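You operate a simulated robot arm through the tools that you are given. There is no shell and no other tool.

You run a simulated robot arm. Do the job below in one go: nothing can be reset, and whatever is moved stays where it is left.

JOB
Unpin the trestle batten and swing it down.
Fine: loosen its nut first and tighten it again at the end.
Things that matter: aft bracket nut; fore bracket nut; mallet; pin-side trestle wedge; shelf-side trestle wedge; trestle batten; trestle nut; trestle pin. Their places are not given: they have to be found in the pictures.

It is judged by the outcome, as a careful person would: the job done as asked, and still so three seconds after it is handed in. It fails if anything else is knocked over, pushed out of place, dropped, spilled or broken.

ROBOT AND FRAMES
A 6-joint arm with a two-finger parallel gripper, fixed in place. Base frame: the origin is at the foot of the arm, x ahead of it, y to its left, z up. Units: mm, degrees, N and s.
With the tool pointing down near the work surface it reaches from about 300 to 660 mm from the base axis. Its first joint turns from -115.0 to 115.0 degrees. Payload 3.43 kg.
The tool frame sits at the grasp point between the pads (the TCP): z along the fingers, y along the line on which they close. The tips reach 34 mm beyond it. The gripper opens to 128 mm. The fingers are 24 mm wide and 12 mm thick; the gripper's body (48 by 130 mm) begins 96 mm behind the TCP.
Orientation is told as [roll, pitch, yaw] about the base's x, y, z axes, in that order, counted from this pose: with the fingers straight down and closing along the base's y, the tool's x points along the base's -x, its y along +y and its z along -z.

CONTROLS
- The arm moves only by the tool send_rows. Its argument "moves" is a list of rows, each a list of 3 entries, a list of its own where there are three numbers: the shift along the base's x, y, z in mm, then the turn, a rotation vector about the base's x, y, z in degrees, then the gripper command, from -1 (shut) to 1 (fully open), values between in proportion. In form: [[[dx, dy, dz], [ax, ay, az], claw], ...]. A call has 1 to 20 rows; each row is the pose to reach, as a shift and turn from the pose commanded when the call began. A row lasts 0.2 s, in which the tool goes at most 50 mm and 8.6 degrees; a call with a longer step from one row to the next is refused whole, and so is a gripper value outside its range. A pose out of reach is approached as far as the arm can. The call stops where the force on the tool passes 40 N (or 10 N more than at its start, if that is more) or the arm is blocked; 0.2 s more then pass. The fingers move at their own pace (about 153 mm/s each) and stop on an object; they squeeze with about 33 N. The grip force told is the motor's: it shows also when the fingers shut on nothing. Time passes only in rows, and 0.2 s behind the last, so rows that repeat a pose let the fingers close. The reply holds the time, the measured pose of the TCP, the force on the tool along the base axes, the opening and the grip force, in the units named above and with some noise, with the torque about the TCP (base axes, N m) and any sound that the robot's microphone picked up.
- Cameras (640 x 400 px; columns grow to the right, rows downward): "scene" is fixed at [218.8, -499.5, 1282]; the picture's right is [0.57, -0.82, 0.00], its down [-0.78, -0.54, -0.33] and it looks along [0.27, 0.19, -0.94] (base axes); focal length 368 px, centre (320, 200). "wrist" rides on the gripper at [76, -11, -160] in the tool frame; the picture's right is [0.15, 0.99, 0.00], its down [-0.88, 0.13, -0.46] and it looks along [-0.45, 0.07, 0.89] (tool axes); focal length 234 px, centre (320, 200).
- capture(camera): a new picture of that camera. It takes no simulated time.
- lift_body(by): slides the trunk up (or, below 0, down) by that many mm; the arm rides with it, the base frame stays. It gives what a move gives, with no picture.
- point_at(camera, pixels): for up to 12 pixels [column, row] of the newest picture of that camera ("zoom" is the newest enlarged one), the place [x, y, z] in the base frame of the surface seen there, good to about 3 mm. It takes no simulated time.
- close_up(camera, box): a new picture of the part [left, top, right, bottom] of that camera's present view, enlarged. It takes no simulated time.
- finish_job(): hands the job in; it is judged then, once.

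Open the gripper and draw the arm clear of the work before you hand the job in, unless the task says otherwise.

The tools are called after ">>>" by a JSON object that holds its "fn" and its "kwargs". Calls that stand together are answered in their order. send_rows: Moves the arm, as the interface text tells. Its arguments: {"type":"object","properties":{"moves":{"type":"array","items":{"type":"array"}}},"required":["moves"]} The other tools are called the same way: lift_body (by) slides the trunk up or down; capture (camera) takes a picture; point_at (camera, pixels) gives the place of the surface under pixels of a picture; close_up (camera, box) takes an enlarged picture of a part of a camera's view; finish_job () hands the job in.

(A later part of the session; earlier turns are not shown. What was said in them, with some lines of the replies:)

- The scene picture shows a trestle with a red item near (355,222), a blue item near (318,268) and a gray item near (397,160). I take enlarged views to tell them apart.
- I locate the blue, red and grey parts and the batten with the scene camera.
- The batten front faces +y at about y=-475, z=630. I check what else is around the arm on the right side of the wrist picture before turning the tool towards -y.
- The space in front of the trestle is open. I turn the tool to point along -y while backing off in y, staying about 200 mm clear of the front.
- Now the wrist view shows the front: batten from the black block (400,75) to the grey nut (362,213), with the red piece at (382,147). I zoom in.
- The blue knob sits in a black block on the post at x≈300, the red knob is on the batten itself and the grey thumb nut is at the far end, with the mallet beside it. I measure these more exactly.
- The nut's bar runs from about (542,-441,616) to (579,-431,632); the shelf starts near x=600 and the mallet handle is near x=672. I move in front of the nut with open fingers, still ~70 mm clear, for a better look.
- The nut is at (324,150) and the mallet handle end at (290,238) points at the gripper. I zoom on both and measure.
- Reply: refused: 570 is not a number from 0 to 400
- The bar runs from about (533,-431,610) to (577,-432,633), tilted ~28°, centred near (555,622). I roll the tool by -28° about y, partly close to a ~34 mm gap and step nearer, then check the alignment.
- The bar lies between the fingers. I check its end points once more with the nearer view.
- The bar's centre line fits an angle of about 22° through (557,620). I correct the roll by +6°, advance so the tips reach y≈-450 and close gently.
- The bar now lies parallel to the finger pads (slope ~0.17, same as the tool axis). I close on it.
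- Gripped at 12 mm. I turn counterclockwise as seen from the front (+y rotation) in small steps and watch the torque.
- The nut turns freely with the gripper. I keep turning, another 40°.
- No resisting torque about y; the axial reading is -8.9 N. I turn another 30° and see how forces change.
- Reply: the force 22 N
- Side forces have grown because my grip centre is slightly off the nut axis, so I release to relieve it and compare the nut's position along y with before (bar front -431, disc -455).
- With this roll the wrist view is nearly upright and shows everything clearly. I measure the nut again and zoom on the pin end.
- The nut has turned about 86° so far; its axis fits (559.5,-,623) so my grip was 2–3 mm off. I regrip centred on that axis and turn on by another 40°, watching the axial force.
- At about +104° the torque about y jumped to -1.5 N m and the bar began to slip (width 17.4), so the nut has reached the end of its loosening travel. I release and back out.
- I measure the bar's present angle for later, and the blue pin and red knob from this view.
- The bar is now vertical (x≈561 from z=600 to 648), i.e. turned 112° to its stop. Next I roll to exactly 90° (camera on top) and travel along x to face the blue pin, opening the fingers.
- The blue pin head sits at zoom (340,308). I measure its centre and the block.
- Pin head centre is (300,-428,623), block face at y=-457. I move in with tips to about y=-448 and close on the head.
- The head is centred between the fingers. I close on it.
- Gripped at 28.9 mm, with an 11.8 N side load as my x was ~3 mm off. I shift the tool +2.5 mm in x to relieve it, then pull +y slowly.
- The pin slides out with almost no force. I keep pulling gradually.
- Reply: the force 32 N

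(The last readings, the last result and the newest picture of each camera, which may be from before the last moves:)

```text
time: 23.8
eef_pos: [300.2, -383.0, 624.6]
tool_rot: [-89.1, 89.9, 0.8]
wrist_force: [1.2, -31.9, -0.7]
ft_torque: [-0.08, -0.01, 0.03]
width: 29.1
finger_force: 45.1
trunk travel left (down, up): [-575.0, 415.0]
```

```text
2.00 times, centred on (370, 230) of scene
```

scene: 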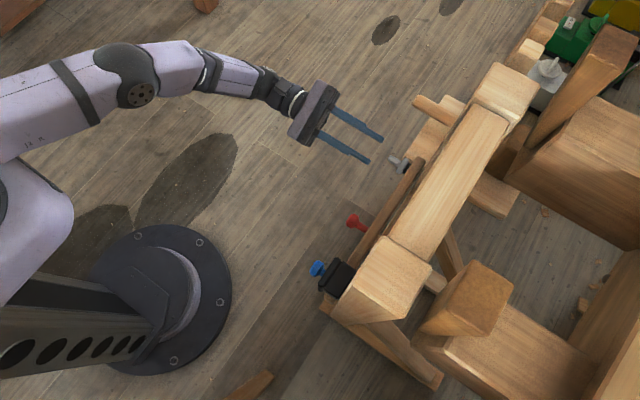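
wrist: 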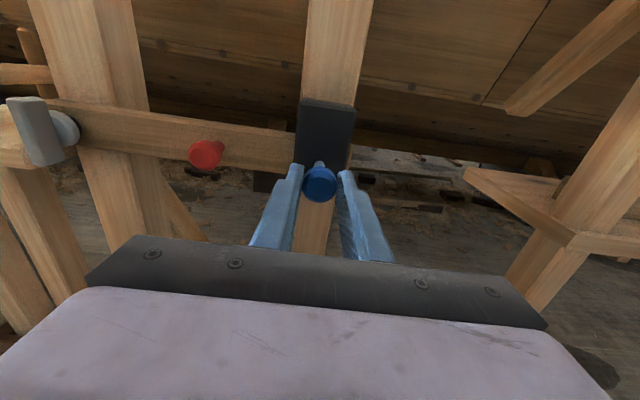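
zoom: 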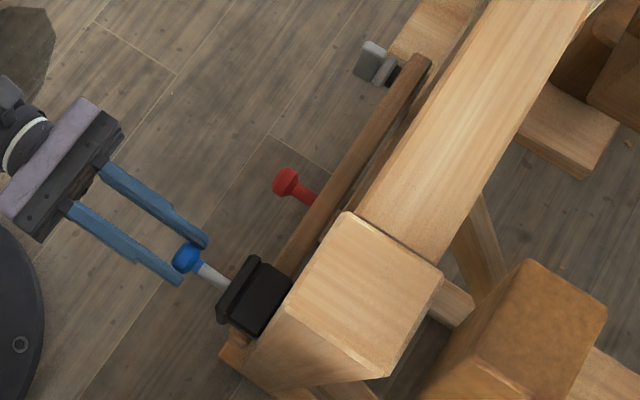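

The pin hit a hard stop after ~30 mm of travel (-31.9 N), so it is a captive plunger. I ease off 2 mm, release it gently and check that it stays out.

>>> {"fn": "send_rows", "kwargs": {"moves": [[[0, -2, 0], [0, 0, 0], -1], [[0, -2, 0], [0, 0, 0], -0.4], [[0, -2, 0], [0, 0, 0], 0], [[0, -2, 0], [0, 0, 0], 0]]}}

>>> {"fn": "close_up", "kwargs": {"camera": "scene", "box": [290, 130, 450, 330]}}

>>> {"fn": "capture", "kwargs": {"camera": "wrist"}}

```text
time: 24.8
eef_pos: [299.4, -382.9, 622.3]
tool_rot: [85.5, 90.0, 175.6]
wrist_force: [-0.1, 0.1, -0.3]
ft_torque: [0.01, -0.01, 0.02]
width: 63.9
finger_force: 0.1
trunk travel left (down, up): [-575.0, 415.0]
```

```text
2.00 times, centred on (370, 230) of scene
```

zoom: 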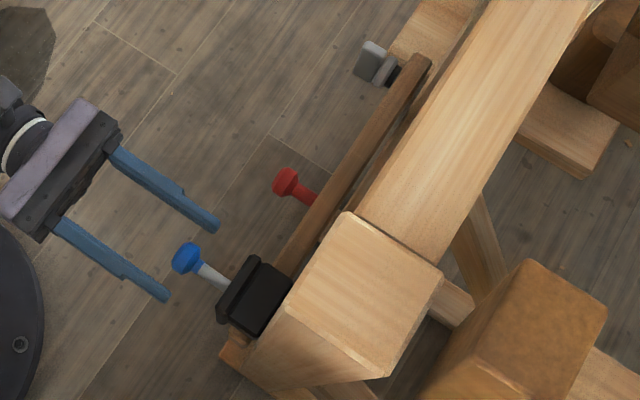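

```text
taken
```

wrist: 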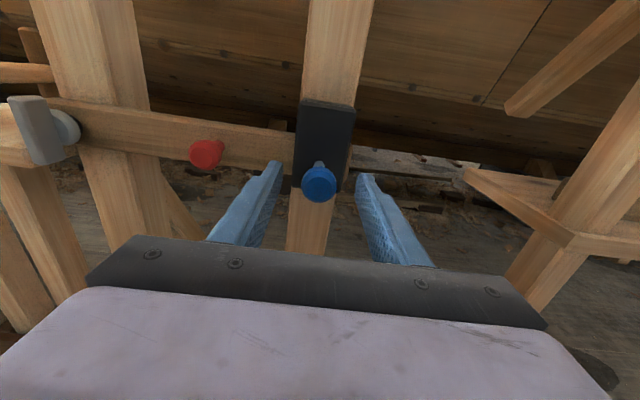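

The pin stays out and the batten still rests level. I retreat and move over to face the red knob on the batten.

>>> {"fn": "send_rows", "kwargs": {"moves": [[[0, 30, 0], [0, 0, 0], 0], [[0, 60, 0], [0, 0, 0], 0], [[40, 60, 0], [0, 0, 0], 0], [[80, 60, 0], [0, 0, 0], 0], [[110, 60, 0], [0, 0, 0], -0.1], [[110, 60, 0], [0, 0, 0], -0.1]]}}

>>> {"fn": "capture", "kwargs": {"camera": "wrist"}}

>>> {"fn": "close_up", "kwargs": {"camera": "wrist", "box": [240, 80, 400, 180]}}

```text
time: 26.2
eef_pos: [410.5, -323.4, 625.9]
tool_rot: [88.1, 90.0, 177.9]
wrist_force: [-0.6, 0.0, -0.3]
ft_torque: [0.0, -0.01, -0.01]
width: 57.5
finger_force: 0.1
trunk travel left (down, up): [-575.0, 415.0]
```

```text
taken
```

wrist: 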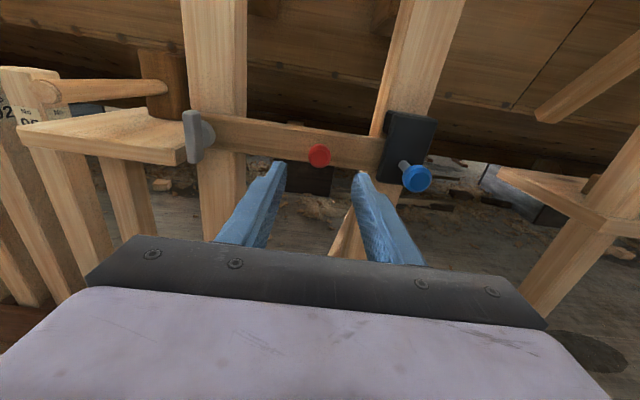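

```text
4.00 times, centred on (320, 130) of wrist
```

zoom: 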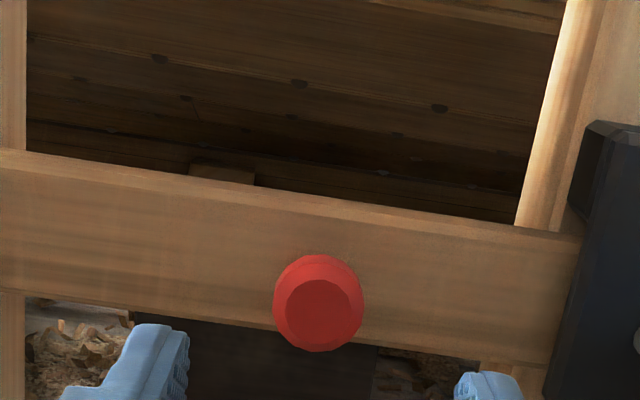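

The red knob is at zoom (318,303). I measure it, the batten edges and the pin.

>>> {"fn": "point_at", "kwargs": {"camera": "zoom", "pixels": [[320, 308], [285, 305], [352, 308], [318, 268], [320, 340], [200, 230], [450, 260], [450, 230], [430, 335], [100, 170], [100, 290]]}}

>>> {"fn": "point_at", "kwargs": {"camera": "wrist", "pixels": [[417, 180], [405, 166], [190, 137], [207, 137], [105, 155], [215, 200], [340, 235], [290, 200], [230, 150]]}}

```text
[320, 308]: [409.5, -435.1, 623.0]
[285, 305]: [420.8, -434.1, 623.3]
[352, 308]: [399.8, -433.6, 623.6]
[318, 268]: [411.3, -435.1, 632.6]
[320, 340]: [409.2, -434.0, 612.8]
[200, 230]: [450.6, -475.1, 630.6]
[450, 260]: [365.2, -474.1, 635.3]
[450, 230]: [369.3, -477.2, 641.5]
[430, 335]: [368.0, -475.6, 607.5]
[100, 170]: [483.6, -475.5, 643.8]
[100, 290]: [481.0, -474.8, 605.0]
```

```text
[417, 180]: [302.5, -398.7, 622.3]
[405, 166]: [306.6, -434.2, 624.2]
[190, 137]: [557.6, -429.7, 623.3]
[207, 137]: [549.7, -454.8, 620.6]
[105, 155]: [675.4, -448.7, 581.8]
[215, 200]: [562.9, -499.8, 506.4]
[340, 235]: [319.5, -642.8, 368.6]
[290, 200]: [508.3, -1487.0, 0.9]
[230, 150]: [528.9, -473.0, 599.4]
```

The red knob's centre is (410,-434,623). I move in and grip it.

>>> {"fn": "send_rows", "kwargs": {"moves": [[[-1, -45, -1], [0, 0, 0], -0.1], [[-1, -75, -1], [0, 0, 0], -0.1], [[-1, -93, -1], [0, 0, 0], -0.1], [[-1, -93, -1], [0, 0, 0], -0.5], [[-1, -93, -1], [0, 0, 0], -1], [[-1, -93, -1], [0, 0, 0], -1]]}}

>>> {"fn": "close_up", "kwargs": {"camera": "wrist", "box": [200, 80, 440, 230]}}

```text
time: 27.6
eef_pos: [409.9, -414.9, 623.1]
tool_rot: [117.4, 90.0, -152.6]
wrist_force: [3.3, -3.7, -0.2]
ft_torque: [-0.12, 0.07, 0.14]
width: 27.4
finger_force: 44.7
trunk travel left (down, up): [-575.0, 415.0]
```

```text
2.67 times, centred on (320, 155) of wrist
```

zoom: 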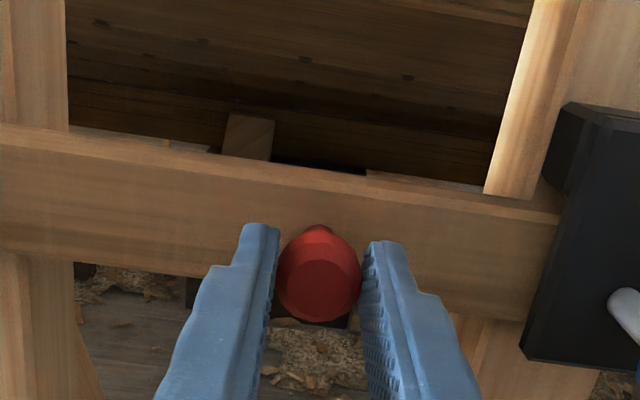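

Knob gripped. I swing the first 16° along the arc about the nut axis (radius 150 mm), rotating the tool with it.

>>> {"fn": "send_rows", "kwargs": {"moves": [[[0.4, 0, -10.5], [0, -4, 0], -1], [[1.5, 0, -20.9], [0, -8, 0], -1], [[3.3, 0, -31.2], [0, -12, 0], -1], [[5.8, 0, -41.3], [0, -16, 0], -1]]}}

>>> {"fn": "capture", "kwargs": {"camera": "wrist"}}

>>> {"fn": "close_up", "kwargs": {"camera": "scene", "box": [290, 130, 450, 330]}}

```text
time: 28.6
eef_pos: [416.0, -415.1, 579.6]
tool_rot: [-90.2, 74.0, -0.2]
wrist_force: [-0.6, 0.5, 1.3]
ft_torque: [-0.38, -0.19, -0.17]
width: 27.7
finger_force: 45.4
trunk travel left (down, up): [-575.0, 415.0]
```

```text
taken
```

wrist: 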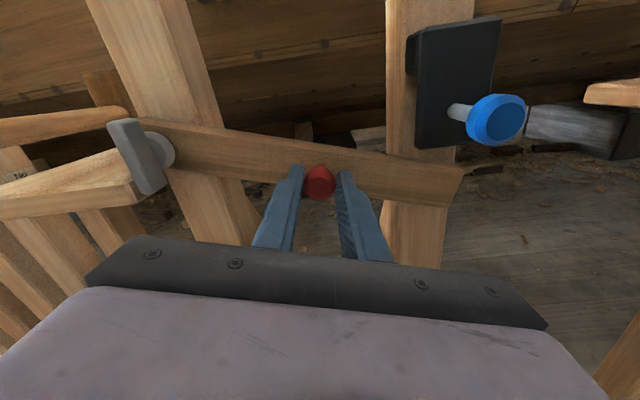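

```text
2.00 times, centred on (370, 230) of scene
```

zoom: 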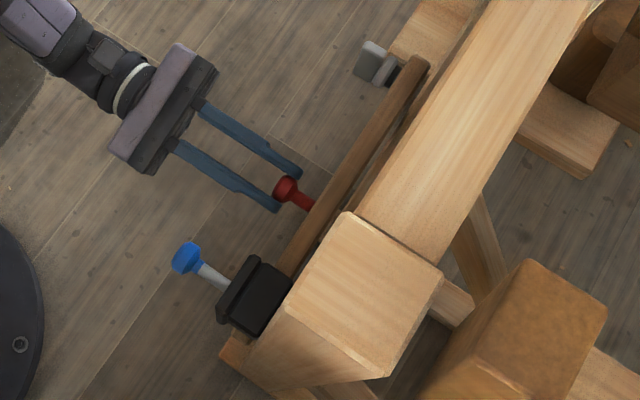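

The batten leaves the keeper and swings freely. I continue along the arc to about 60°.

>>> {"fn": "send_rows", "kwargs": {"moves": [[[6.5, 0, -18.2], [0, -7.4, 0], -1], [[15.4, 0, -35.5], [0, -14.8, 0], -1], [[26.3, 0, -51.5], [0, -22.2, 0], -1], [[39.3, 0, -65.9], [0, -29.6, 0], -1], [[53.9, 0, -78.5], [0, -37, 0], -1], [[70.1, 0, -89.1], [0, -44.4, 0], -1]]}}

>>> {"fn": "capture", "kwargs": {"camera": "wrist"}}

>>> {"fn": "capture", "kwargs": {"camera": "scene"}}

```text
time: 30.0
eef_pos: [479.6, -414.4, 492.7]
tool_rot: [-89.5, 29.8, 0.3]
wrist_force: [-4.1, -5.3, -9.4]
ft_torque: [0.26, 0.36, 0.5]
width: 27.5
finger_force: 45.2
out of reach, approached as far as the arm can: row 6
trunk travel left (down, up): [-575.0, 415.0]
```

```text
taken
```

wrist: 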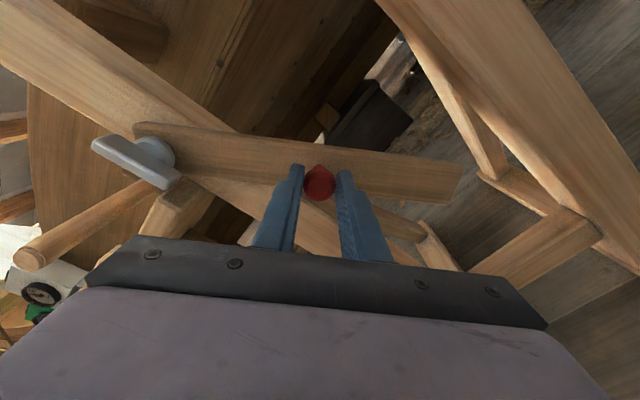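

```text
taken
```

scene: 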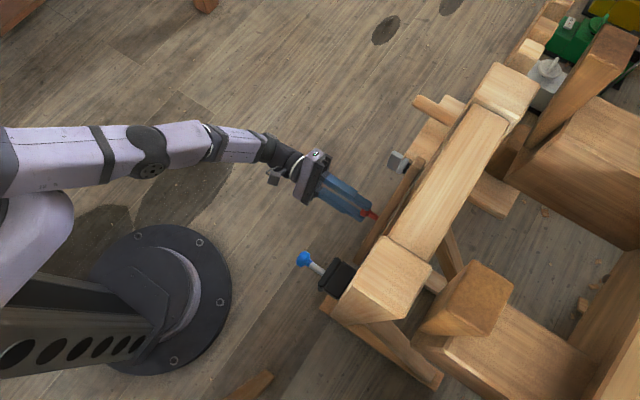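

The arm is at the edge of its reach at this height (row 6 flagged), so I need the trunk lower. I release the knob gently, and look whether the batten keeps its position.

>>> {"fn": "send_rows", "kwargs": {"moves": [[[-10, 0, 5], [0, 4, 0], -1], [[-10, 0, 5], [0, 4, 0], -0.5], [[-10, 0, 5], [0, 4, 0], -0.2], [[-10, 0, 5], [0, 4, 0], -0.1], [[-10, 30, 5], [0, 4, 0], -0.1], [[-10, 65, 5], [0, 4, 0], -0.1], [[-10, 65, 5], [0, 4, 0], -0.1]]}}

>>> {"fn": "capture", "kwargs": {"camera": "wrist"}}

```text
time: 31.6
eef_pos: [471.5, -348.0, 503.8]
tool_rot: [-90.0, 33.6, 0.0]
wrist_force: [0.3, 1.0, -0.6]
ft_torque: [0.01, -0.02, -0.04]
width: 57.6
finger_force: 0.1
trunk travel left (down, up): [-575.0, 415.0]
```

```text
taken
```

wrist: 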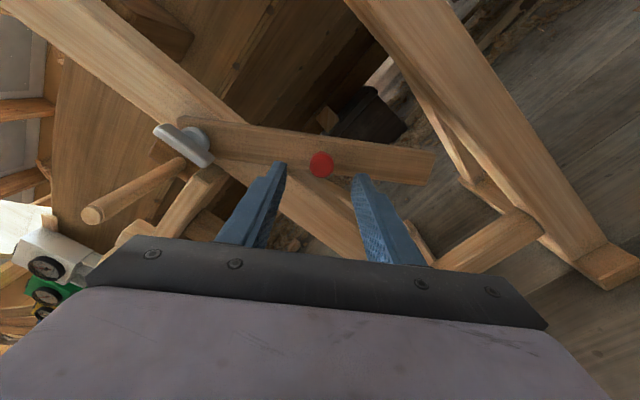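

The batten holds by friction and the red knob is at (320,165). I measure the knob, batten end and nut, and then lower the trunk 140 mm.

>>> {"fn": "point_at", "kwargs": {"camera": "wrist", "pixels": [[321, 165], [425, 170], [430, 150], [165, 132], [183, 146], [205, 160], [195, 133], [350, 160], [250, 145], [95, 213]]}}

>>> {"fn": "lift_body", "kwargs": {"by": -140}}

>>> {"fn": "capture", "kwargs": {"camera": "wrist"}}

```text
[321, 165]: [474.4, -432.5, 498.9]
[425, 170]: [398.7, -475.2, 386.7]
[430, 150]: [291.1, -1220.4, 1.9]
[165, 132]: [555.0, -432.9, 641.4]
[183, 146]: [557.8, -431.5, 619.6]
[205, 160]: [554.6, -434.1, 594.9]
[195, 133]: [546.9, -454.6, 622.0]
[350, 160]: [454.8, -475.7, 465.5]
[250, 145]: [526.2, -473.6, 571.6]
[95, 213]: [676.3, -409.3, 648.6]
```

```text
time: 33.3
eef_pos: [471.4, -349.0, 362.6]
tool_rot: [-90.0, 33.6, 0.0]
wrist_force: [-0.1, 0.0, -0.3]
ft_torque: [-0.01, 0.0, 0.01]
width: 57.7
finger_force: 0.1
trunk travel left (down, up): [-435.0, 555.0]
```

```text
taken
```

wrist: 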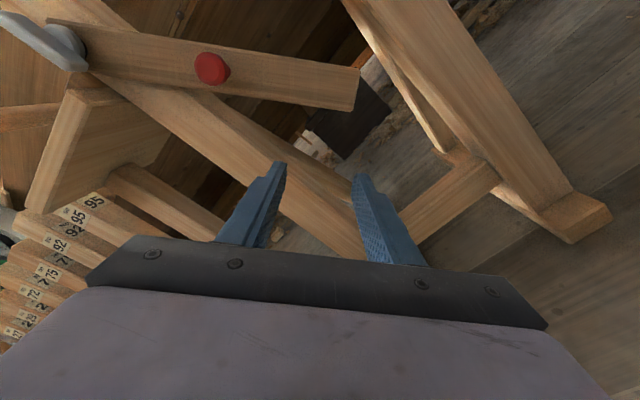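

Trunk lowered, batten unchanged. I rise back to the knob at (474,-432,499) with the new trunk height and grip it again.

>>> {"fn": "send_rows", "kwargs": {"moves": [[[0, 0, 45], [0, 0, 0], -0.1], [[2, 0, 90], [0, 0, 0], -0.1], [[3, 0, 136], [0, 0, 0], -0.1], [[3, -35, 136], [0, 0, 0], -0.1], [[3, -66, 136], [0, 0, 0], -0.1], [[3, -66, 136], [0, 0, 0], -0.1]]}}

>>> {"fn": "capture", "kwargs": {"camera": "wrist"}}

```text
time: 34.7
eef_pos: [472.4, -414.8, 497.5]
tool_rot: [-90.0, 33.7, 0.0]
wrist_force: [0.7, 0.6, 0.8]
ft_torque: [0.01, 0.0, -0.03]
width: 57.4
finger_force: 0.0
trunk travel left (down, up): [-435.0, 555.0]
```

```text
taken
```

wrist: 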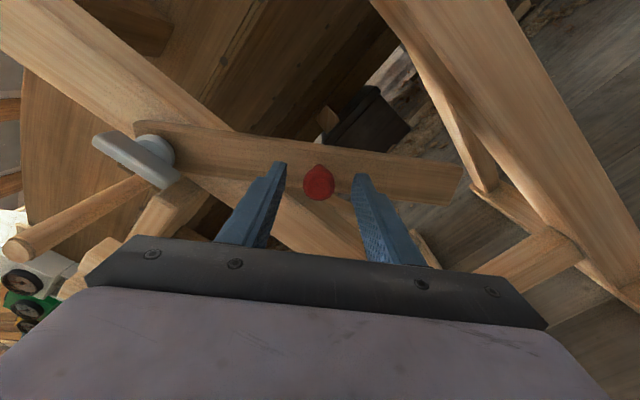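

The knob is between the fingers. I close and follow the remaining arc to vertical.

>>> {"fn": "send_rows", "kwargs": {"moves": [[[0, 0, 0], [0, 0, 0], -0.5], [[0, 0, 0], [0, 0, 0], -1], [[0, 0, 0], [0, 0, 0], -1], [[15.6, 0, -9.4], [0, -6.9, 0], -1], [[32.2, 0, -16.8], [0, -13.8, 0], -1], [[49.5, 0, -22.1], [0, -20.7, 0], -1]]}}

>>> {"fn": "capture", "kwargs": {"camera": "wrist"}}

```text
time: 36.1
eef_pos: [522.9, -414.5, 475.5]
tool_rot: [-89.8, 13.0, -0.1]
wrist_force: [-4.6, 6.5, -7.1]
ft_torque: [-0.23, -0.14, -1.13]
width: 27.6
finger_force: 45.1
trunk travel left (down, up): [-435.0, 555.0]
```

```text
taken
```

wrist: 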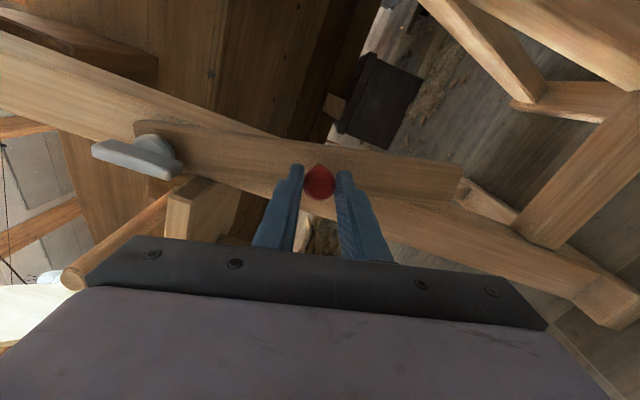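

At 76° all fine. I finish the last 14°.

>>> {"fn": "send_rows", "kwargs": {"moves": [[[9, 0, -1.9], [0, -3.5, 0], -1], [[17.9, 0, -3.2], [0, -6.9, 0], -1], [[27, 0, -4], [0, -10.4, 0], -1], [[35.8, 0, -4.3], [0, -13.7, 0], -1], [[35.8, 0, -4.3], [0, -13.7, 0], -1]]}}

>>> {"fn": "capture", "kwargs": {"camera": "wrist"}}

```text
time: 37.3
eef_pos: [556.4, -414.8, 470.7]
tool_rot: [-89.7, -0.6, -0.3]
wrist_force: [-15.4, 0.5, -9.9]
ft_torque: [0.05, 0.25, 0.39]
width: 27.4
finger_force: 44.8
trunk travel left (down, up): [-435.0, 555.0]
```

```text
taken
```

wrist: 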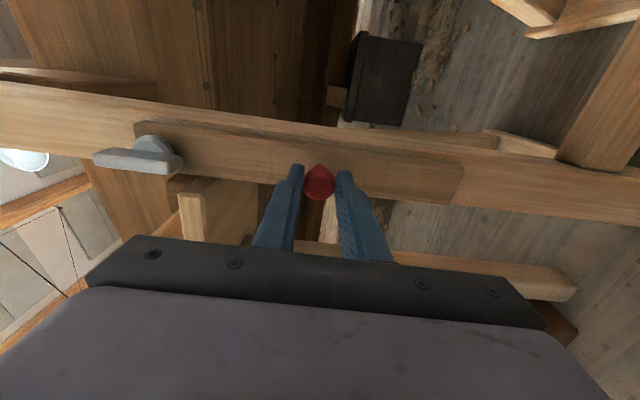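

Batten is vertical against the post; -15 N in x suggests a stop or a small pivot offset. I release and back off, then measure.

>>> {"fn": "send_rows", "kwargs": {"moves": [[[-3, 0, 1], [0, 0, 0], -1], [[-3, 0, 1], [0, 0, 0], -0.5], [[-3, 0, 1], [0, 0, 0], -0.1], [[-3, 0, 1], [0, 0, 0], -0.1], [[-3, 35, 1], [0, 0, 0], -0.1], [[-3, 80, 1], [0, 0, 0], -0.1], [[-3, 80, 1], [0, 0, 0], -0.1]]}}

>>> {"fn": "capture", "kwargs": {"camera": "wrist"}}

>>> {"fn": "point_at", "kwargs": {"camera": "wrist", "pixels": [[318, 158], [320, 130], [420, 150], [250, 130], [200, 140], [160, 150]]}}

```text
time: 38.9
eef_pos: [555.1, -333.3, 475.3]
tool_rot: [-90.0, -0.8, 0.0]
wrist_force: [-0.1, 0.0, 0.5]
ft_torque: [-0.03, 0.0, -0.03]
width: 57.7
finger_force: 0.0
trunk travel left (down, up): [-435.0, 555.0]
```

```text
taken
```

wrist: 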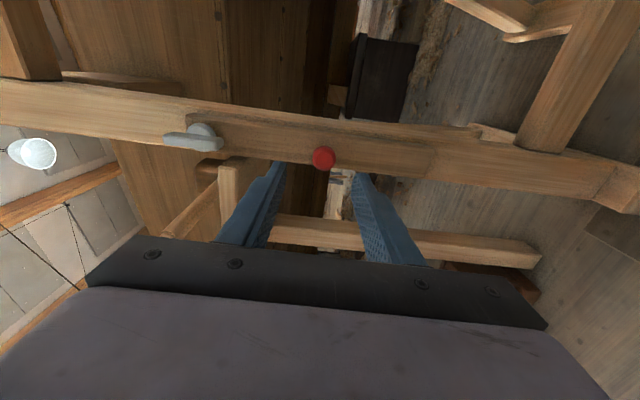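

```text
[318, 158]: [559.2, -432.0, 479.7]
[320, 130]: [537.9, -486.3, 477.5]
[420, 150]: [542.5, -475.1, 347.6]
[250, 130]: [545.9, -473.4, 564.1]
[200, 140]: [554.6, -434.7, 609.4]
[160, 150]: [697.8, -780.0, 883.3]
```

The batten hangs vertical along the post (knob ~(559,-432,477)). Next I raise the trunk back 140 mm to reach the nut.

>>> {"fn": "lift_body", "kwargs": {"by": 140}}

>>> {"fn": "send_rows", "kwargs": {"moves": [[[0, 0, 0], [0, 8, 0], -0.1], [[1, 0, 2], [0, 16, 0], -0.2], [[2, 0, 4], [0, 24, 0], -0.3], [[3, 0, 6], [0, 32, 0], -0.4], [[3, 0, 8], [0, 40, 0], -0.4], [[3, 0, 8], [0, 48, 0], -0.4], [[3, 0, 8], [0, 56, 0], -0.4], [[3, 0, 8], [0, 64, 0], -0.4], [[3, 0, 8], [0, 72, 0], -0.4], [[3, 0, 8], [0, 80, 0], -0.4], [[3, 0, 8], [0, 88, 0], -0.4], [[3, 0, 8], [0, 90, 0], -0.4], [[3, -38, 8], [0, 90, 0], -0.4], [[3, -38, 8], [0, 90, 0], -0.4]]}}

>>> {"fn": "capture", "kwargs": {"camera": "wrist"}}

>>> {"fn": "close_up", "kwargs": {"camera": "wrist", "box": [240, 90, 400, 190]}}

```text
time: 40.5
eef_pos: [554.6, -334.2, 616.1]
tool_rot: [-90.1, -0.9, 0.0]
wrist_force: [-0.1, 1.2, 0.0]
ft_torque: [0.0, -0.03, 0.0]
width: 57.7
finger_force: 0.1
trunk travel left (down, up): [-575.0, 415.0]
```

```text
time: 43.5
eef_pos: [558.9, -371.2, 624.1]
tool_rot: [-90.3, 89.3, -0.4]
wrist_force: [-0.3, 0.6, 0.9]
ft_torque: [-0.05, 0.04, -0.01]
width: 38.4
finger_force: 0.1
trunk travel left (down, up): [-575.0, 415.0]
```

```text
taken
```

wrist: 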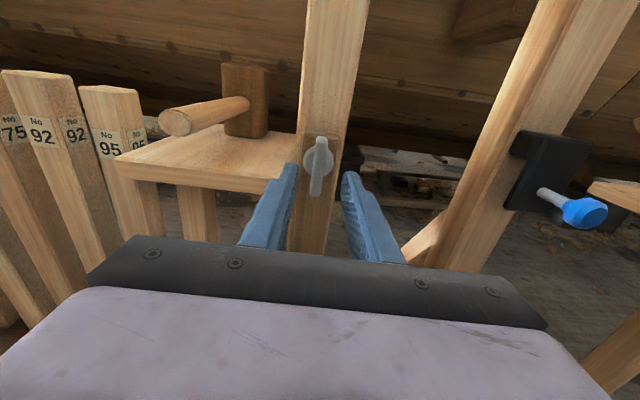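

```text
4.00 times, centred on (320, 140) of wrist
```

zoom: 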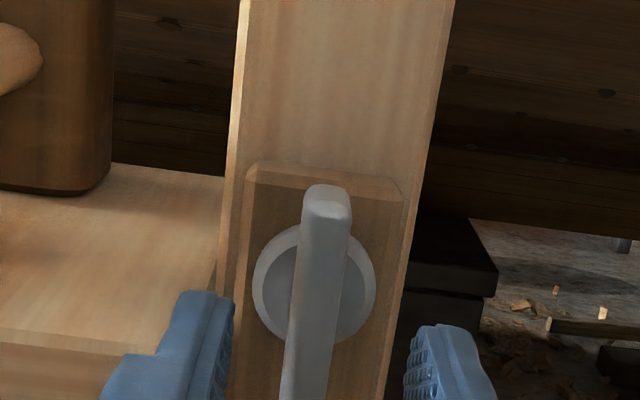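

The bar is vertical between the fingers and the batten hangs square on the post. I measure the bar once more.

>>> {"fn": "point_at", "kwargs": {"camera": "zoom", "pixels": [[327, 205], [322, 250], [315, 300], [308, 350], [303, 390], [270, 280], [365, 280], [255, 190], [390, 195], [265, 350], [380, 350]]}}

```text
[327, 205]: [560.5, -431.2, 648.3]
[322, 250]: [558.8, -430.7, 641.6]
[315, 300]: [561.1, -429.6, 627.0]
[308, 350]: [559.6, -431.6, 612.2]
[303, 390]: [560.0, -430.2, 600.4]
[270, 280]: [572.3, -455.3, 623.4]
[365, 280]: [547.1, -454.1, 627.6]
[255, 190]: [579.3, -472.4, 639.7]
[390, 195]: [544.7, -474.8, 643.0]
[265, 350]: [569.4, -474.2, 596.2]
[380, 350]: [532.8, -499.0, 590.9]
```

The nut axis is (560,624). I move in, grip, and start turning clockwise (-y rotation).

>>> {"fn": "send_rows", "kwargs": {"moves": [[[1, -25, 0], [0, 0, 0], -0.4], [[1, -45, 0], [0, 0, 0], -0.4], [[1, -45, 0], [0, 0, 0], -0.8], [[1, -45, 0], [0, 0, 0], -1], [[1, -45, 0], [0, 0, 0], -1]]}}

>>> {"fn": "send_rows", "kwargs": {"moves": [[[0, 0, 0], [0, -6, 0], -1], [[0, 0, 0], [0, -12, 0], -1], [[0, 0, 0], [0, -18, 0], -1], [[0, 0, 0], [0, -24, 0], -1], [[0, 0, 0], [0, -30, 0], -1], [[0, 0, 0], [0, -36, 0], -1]]}}

>>> {"fn": "capture", "kwargs": {"camera": "wrist"}}

```text
time: 44.7
eef_pos: [560.6, -415.8, 623.1]
tool_rot: [-87.4, 89.1, 2.6]
wrist_force: [7.1, -3.0, 0.3]
ft_torque: [0.49, -0.02, 0.08]
width: 11.8
finger_force: 45.0
trunk travel left (down, up): [-575.0, 415.0]
```

```text
time: 46.1
eef_pos: [558.5, -415.9, 622.3]
tool_rot: [-90.1, 53.3, -0.2]
wrist_force: [-3.2, 0.3, -1.5]
ft_torque: [0.23, 0.02, 0.44]
width: 11.9
finger_force: 44.9
trunk travel left (down, up): [-575.0, 415.0]
```

```text
taken
```

wrist: 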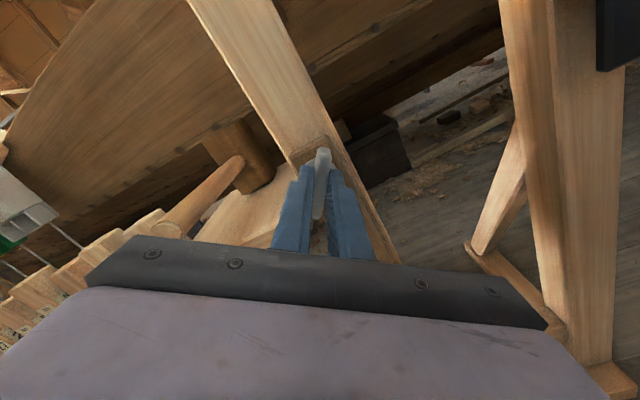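

Turning freely, nothing else is disturbed. I continue clockwise another 60° to about -7°.

>>> {"fn": "send_rows", "kwargs": {"moves": [[[0, 0, 0], [0, -6, 0], -1], [[0, 0, 0], [0, -12, 0], -1], [[0, 0, 0], [0, -18, 0], -1], [[0, 0, 0], [0, -24, 0], -1], [[0, 0, 0], [0, -30, 0], -1], [[0, 0, 0], [0, -36, 0], -1], [[0, 0, 0], [0, -42, 0], -1], [[0, 0, 0], [0, -48, 0], -1], [[0, 0, 0], [0, -54, 0], -1], [[0, 0, 0], [0, -60, 0], -1]]}}

>>> {"fn": "send_rows", "kwargs": {"moves": [[[0, 0, 0], [0, -5, 0], -1], [[0, 0, 0], [0, -10, 0], -1], [[0, 0, 0], [0, -14, 0], -1]]}}

>>> {"fn": "capture", "kwargs": {"camera": "wrist"}}

```text
time: 48.3
eef_pos: [558.0, -417.1, 619.0]
tool_rot: [-89.6, -6.8, -0.2]
wrist_force: [-16.1, 8.2, -15.1]
ft_torque: [-0.33, 0.06, 0.33]
width: 11.6
finger_force: 45.2
trunk travel left (down, up): [-575.0, 415.0]
```

```text
time: 49.1
eef_pos: [557.7, -415.3, 619.4]
tool_rot: [-89.6, -20.7, -0.3]
wrist_force: [-15.8, 7.3, -18.3]
ft_torque: [-0.36, 0.01, 0.28]
width: 12.0
finger_force: 45.2
trunk travel left (down, up): [-575.0, 415.0]
```

```text
taken
```

wrist: 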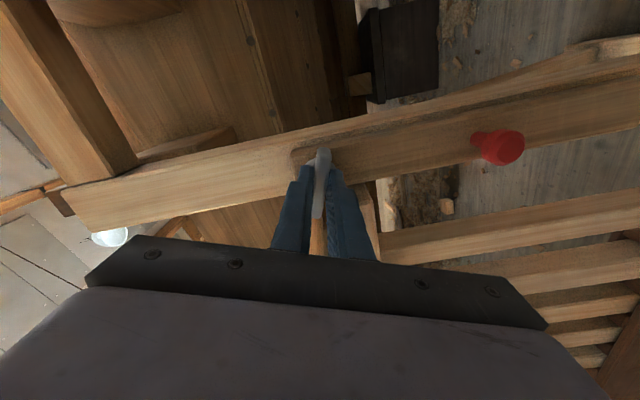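

At -20.7° the nut is near its original angle without resistance yet. I relieve the side load by shifting (-2, 0, -2.5) mm and turn on in small steps until it resists.

>>> {"fn": "send_rows", "kwargs": {"moves": [[[-2, 0, -2.5], [0, 0, 0], -1], [[-2, 0, -2.5], [0, -3, 0], -1], [[-2, 0, -2.5], [0, -6, 0], -1]]}}

>>> {"fn": "send_rows", "kwargs": {"moves": [[[0, 0, 0], [0, -3, 0], -1], [[0, 0, 0], [0, -6, 0], -1]]}}

```text
time: 49.9
eef_pos: [557.6, -416.8, 618.6]
tool_rot: [-89.7, -26.7, -0.1]
wrist_force: [-3.9, 7.1, -14.9]
ft_torque: [0.34, 0.03, -0.64]
width: 11.7
finger_force: 44.7
trunk travel left (down, up): [-575.0, 415.0]
```

```text
time: 50.5
eef_pos: [556.1, -416.3, 618.9]
tool_rot: [-89.8, -32.7, -0.2]
wrist_force: [-6.3, 5.8, -15.9]
ft_torque: [0.0, 0.01, 0.15]
width: 11.7
finger_force: 44.5
trunk travel left (down, up): [-575.0, 415.0]
```

Still no resistance at -33°, so the tight end lies further. I continue clockwise in steps watching the y torque.

>>> {"fn": "send_rows", "kwargs": {"moves": [[[0, 0, -1], [0, -4, 0], -1], [[0, 0, -1], [0, -8, 0], -1], [[0, 0, -1], [0, -12, 0], -1]]}}

>>> {"fn": "close_up", "kwargs": {"camera": "wrist", "box": [240, 110, 400, 210]}}

>>> {"fn": "capture", "kwargs": {"camera": "wrist"}}

```text
time: 51.3
eef_pos: [558.4, -416.2, 618.1]
tool_rot: [-89.9, -44.7, -0.1]
wrist_force: [-0.9, 6.4, -13.5]
ft_torque: [0.2, 1.29, -0.74]
width: 12.8
finger_force: 45.5
trunk travel left (down, up): [-575.0, 415.0]
```

```text
4.00 times, centred on (320, 160) of wrist
```

zoom: 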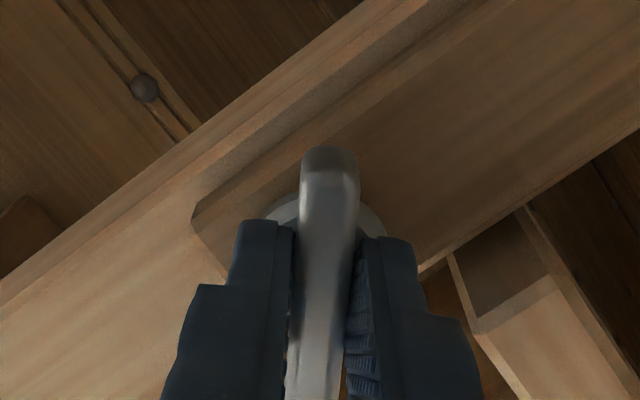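

```text
taken
```

wrist: 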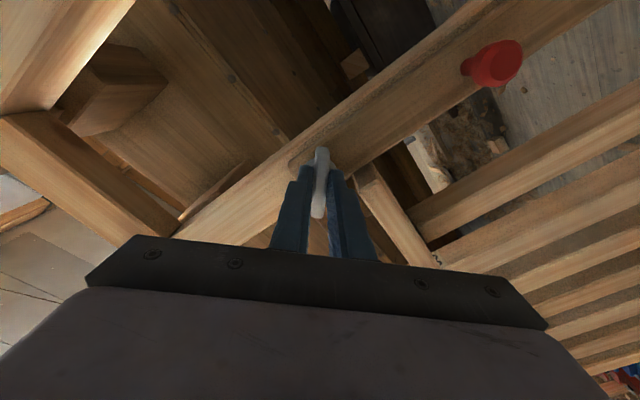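

The torque about y rose to +1.3 N m and the bar started to slip at about -42°: the nut is tight. I release, back out and check.

>>> {"fn": "send_rows", "kwargs": {"moves": [[[0, 0, 0], [0, 0, 0], -1], [[0, 0, 0], [0, 0, 0], -0.7], [[0, 0, 0], [0, 0, 0], -0.4], [[0, 0, 0], [0, 0, 0], -0.4], [[0, 25, 0], [0, 0, 0], -0.4], [[0, 60, 0], [0, 0, 0], -0.4], [[0, 100, 0], [0, 0, 0], -0.4], [[0, 100, 0], [0, 0, 0], -0.4]]}}

>>> {"fn": "capture", "kwargs": {"camera": "wrist"}}

>>> {"fn": "close_up", "kwargs": {"camera": "wrist", "box": [240, 70, 400, 170]}}

>>> {"fn": "point_at", "kwargs": {"camera": "zoom", "pixels": [[330, 210], [325, 250], [320, 290], [315, 330]]}}

```text
time: 53.1
eef_pos: [556.5, -314.2, 620.3]
tool_rot: [-90.0, -44.8, 0.0]
wrist_force: [0.2, 0.3, 0.3]
ft_torque: [0.0, -0.01, 0.01]
width: 38.7
finger_force: 0.0
trunk travel left (down, up): [-575.0, 415.0]
```

```text
taken
```

wrist: 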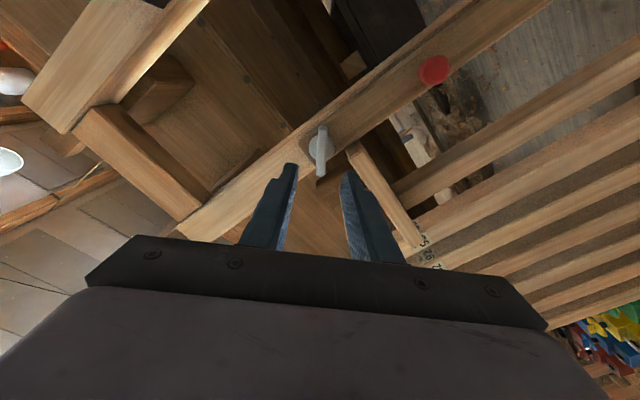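

```text
4.00 times, centred on (320, 120) of wrist
```

zoom: 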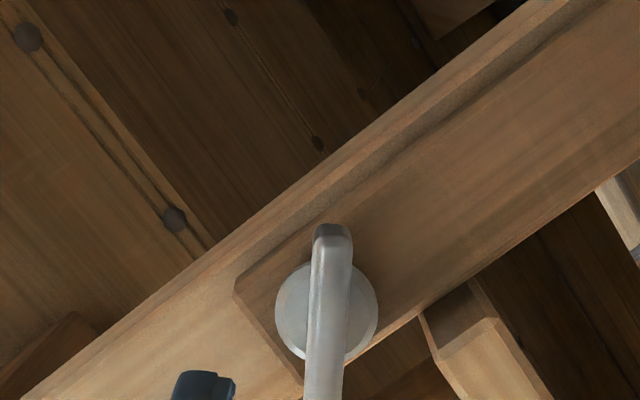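

```text
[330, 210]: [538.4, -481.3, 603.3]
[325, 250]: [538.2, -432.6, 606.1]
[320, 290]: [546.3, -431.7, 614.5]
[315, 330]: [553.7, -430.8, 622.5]
```

The bar now sits at about -40°, past its original -22°, against its stop. I draw the arm well clear and check the overall scene.

>>> {"fn": "send_rows", "kwargs": {"moves": [[[-20, 40, 10], [0, 8, 0], 0], [[-45, 75, 25], [0, 16, 0], 0.3], [[-75, 105, 40], [0, 24, 0], 0.6], [[-105, 130, 55], [0, 32, 0], 1], [[-135, 150, 70], [0, 40, 0], 1], [[-160, 160, 85], [0, 44.8, 0], 1], [[-160, 160, 85], [0, 44.8, 0], 1]]}}

>>> {"fn": "capture", "kwargs": {"camera": "wrist"}}

>>> {"fn": "capture", "kwargs": {"camera": "scene"}}

>>> {"fn": "close_up", "kwargs": {"camera": "scene", "box": [290, 80, 490, 330]}}

```text
time: 54.7
eef_pos: [396.3, -156.0, 703.4]
tool_rot: [-90.1, 0.2, 0.0]
wrist_force: [-1.0, 0.4, 0.3]
ft_torque: [0.0, 0.01, -0.01]
width: 128.0
finger_force: 0.1
trunk travel left (down, up): [-575.0, 415.0]
```

```text
taken
```

wrist: 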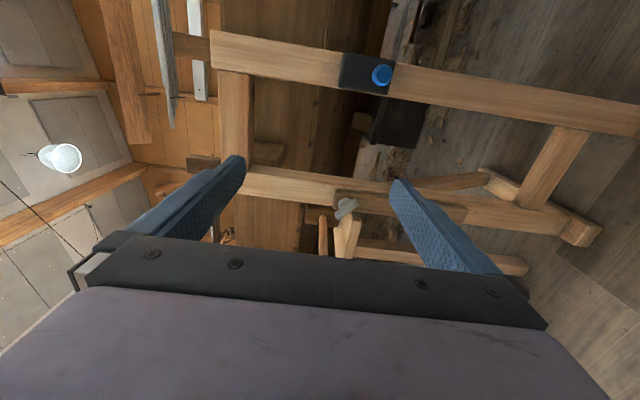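

```text
taken
```

scene: 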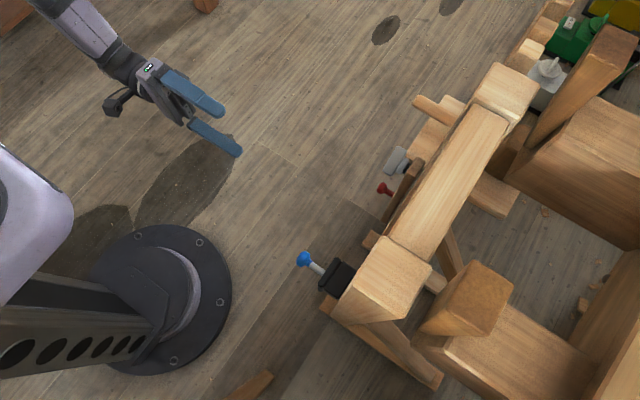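

```text
1.60 times, centred on (390, 205) of scene
```

zoom: 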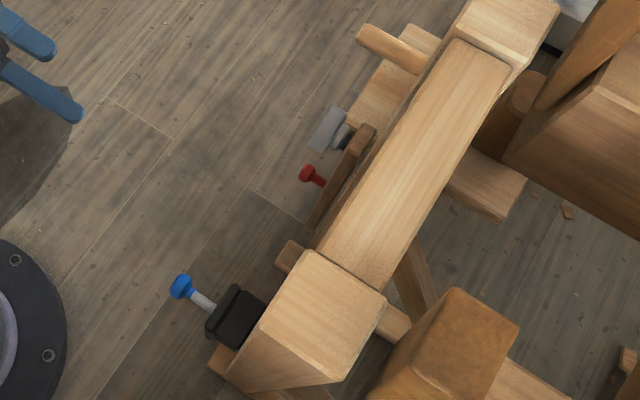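

Pin is out at (303,259), batten hangs down by the post, nut is tight and the mallet is still on the shelf. A last check of the batten's angle before handing in.

>>> {"fn": "point_at", "kwargs": {"camera": "wrist", "pixels": [[345, 200], [375, 205], [455, 213], [380, 76], [323, 235], [346, 208]]}}

>>> {"fn": "close_up", "kwargs": {"camera": "wrist", "box": [300, 160, 500, 260]}}

```text
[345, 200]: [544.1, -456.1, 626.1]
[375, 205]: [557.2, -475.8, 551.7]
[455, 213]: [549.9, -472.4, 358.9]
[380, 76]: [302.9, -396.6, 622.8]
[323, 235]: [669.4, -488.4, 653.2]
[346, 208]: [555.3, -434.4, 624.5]
```

```text
3.20 times, centred on (400, 210) of wrist
```

zoom: 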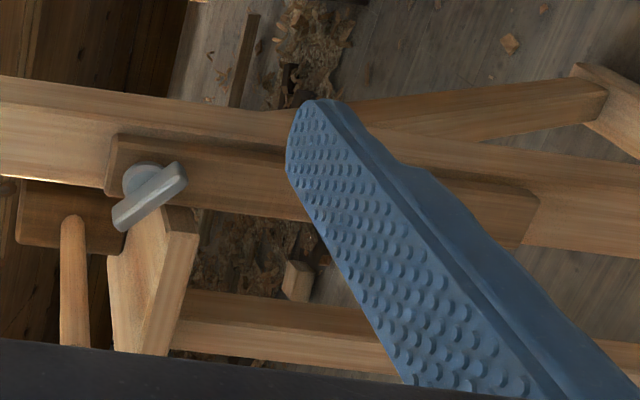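

The batten is parallel to the post, the pin is still withdrawn at y≈-397 and the mallet is where it was. The gripper is open and clear of the work, so I hand the job in.

>>> {"fn": "finish_job", "kwargs": {}}

```text
The job is handed in.
```

I unpinned the trestle batten and swung it down. It now hangs vertical along the post on the shelf side, and its nut is tight again. The job is handed in, but I haven't seen the judged result.

- **Nut:** I loosened it counterclockwise to the end of its travel before touching the pin. At the end I turned it clockwise until it resisted, which left it about 17° tighter than I found it.
- **Pin:** It slid out about 30 mm and then stopped. It appears to be a captive pin, so I left it pulled out in its black block, and it was still out at the last check.
- **Batten:** I swung it down by its red knob. I let go once, about 55° down, to lower the trunk because the arm was at the edge of its reach; the batten held its position until I gripped it again.
- **Surroundings:** The mallet is still on its shelf and I saw nothing knocked or moved. I never identified the two wedges or the two bracket nuts in the pictures, so I did not check those directly.

The gripper is open and the arm is clear of the work.
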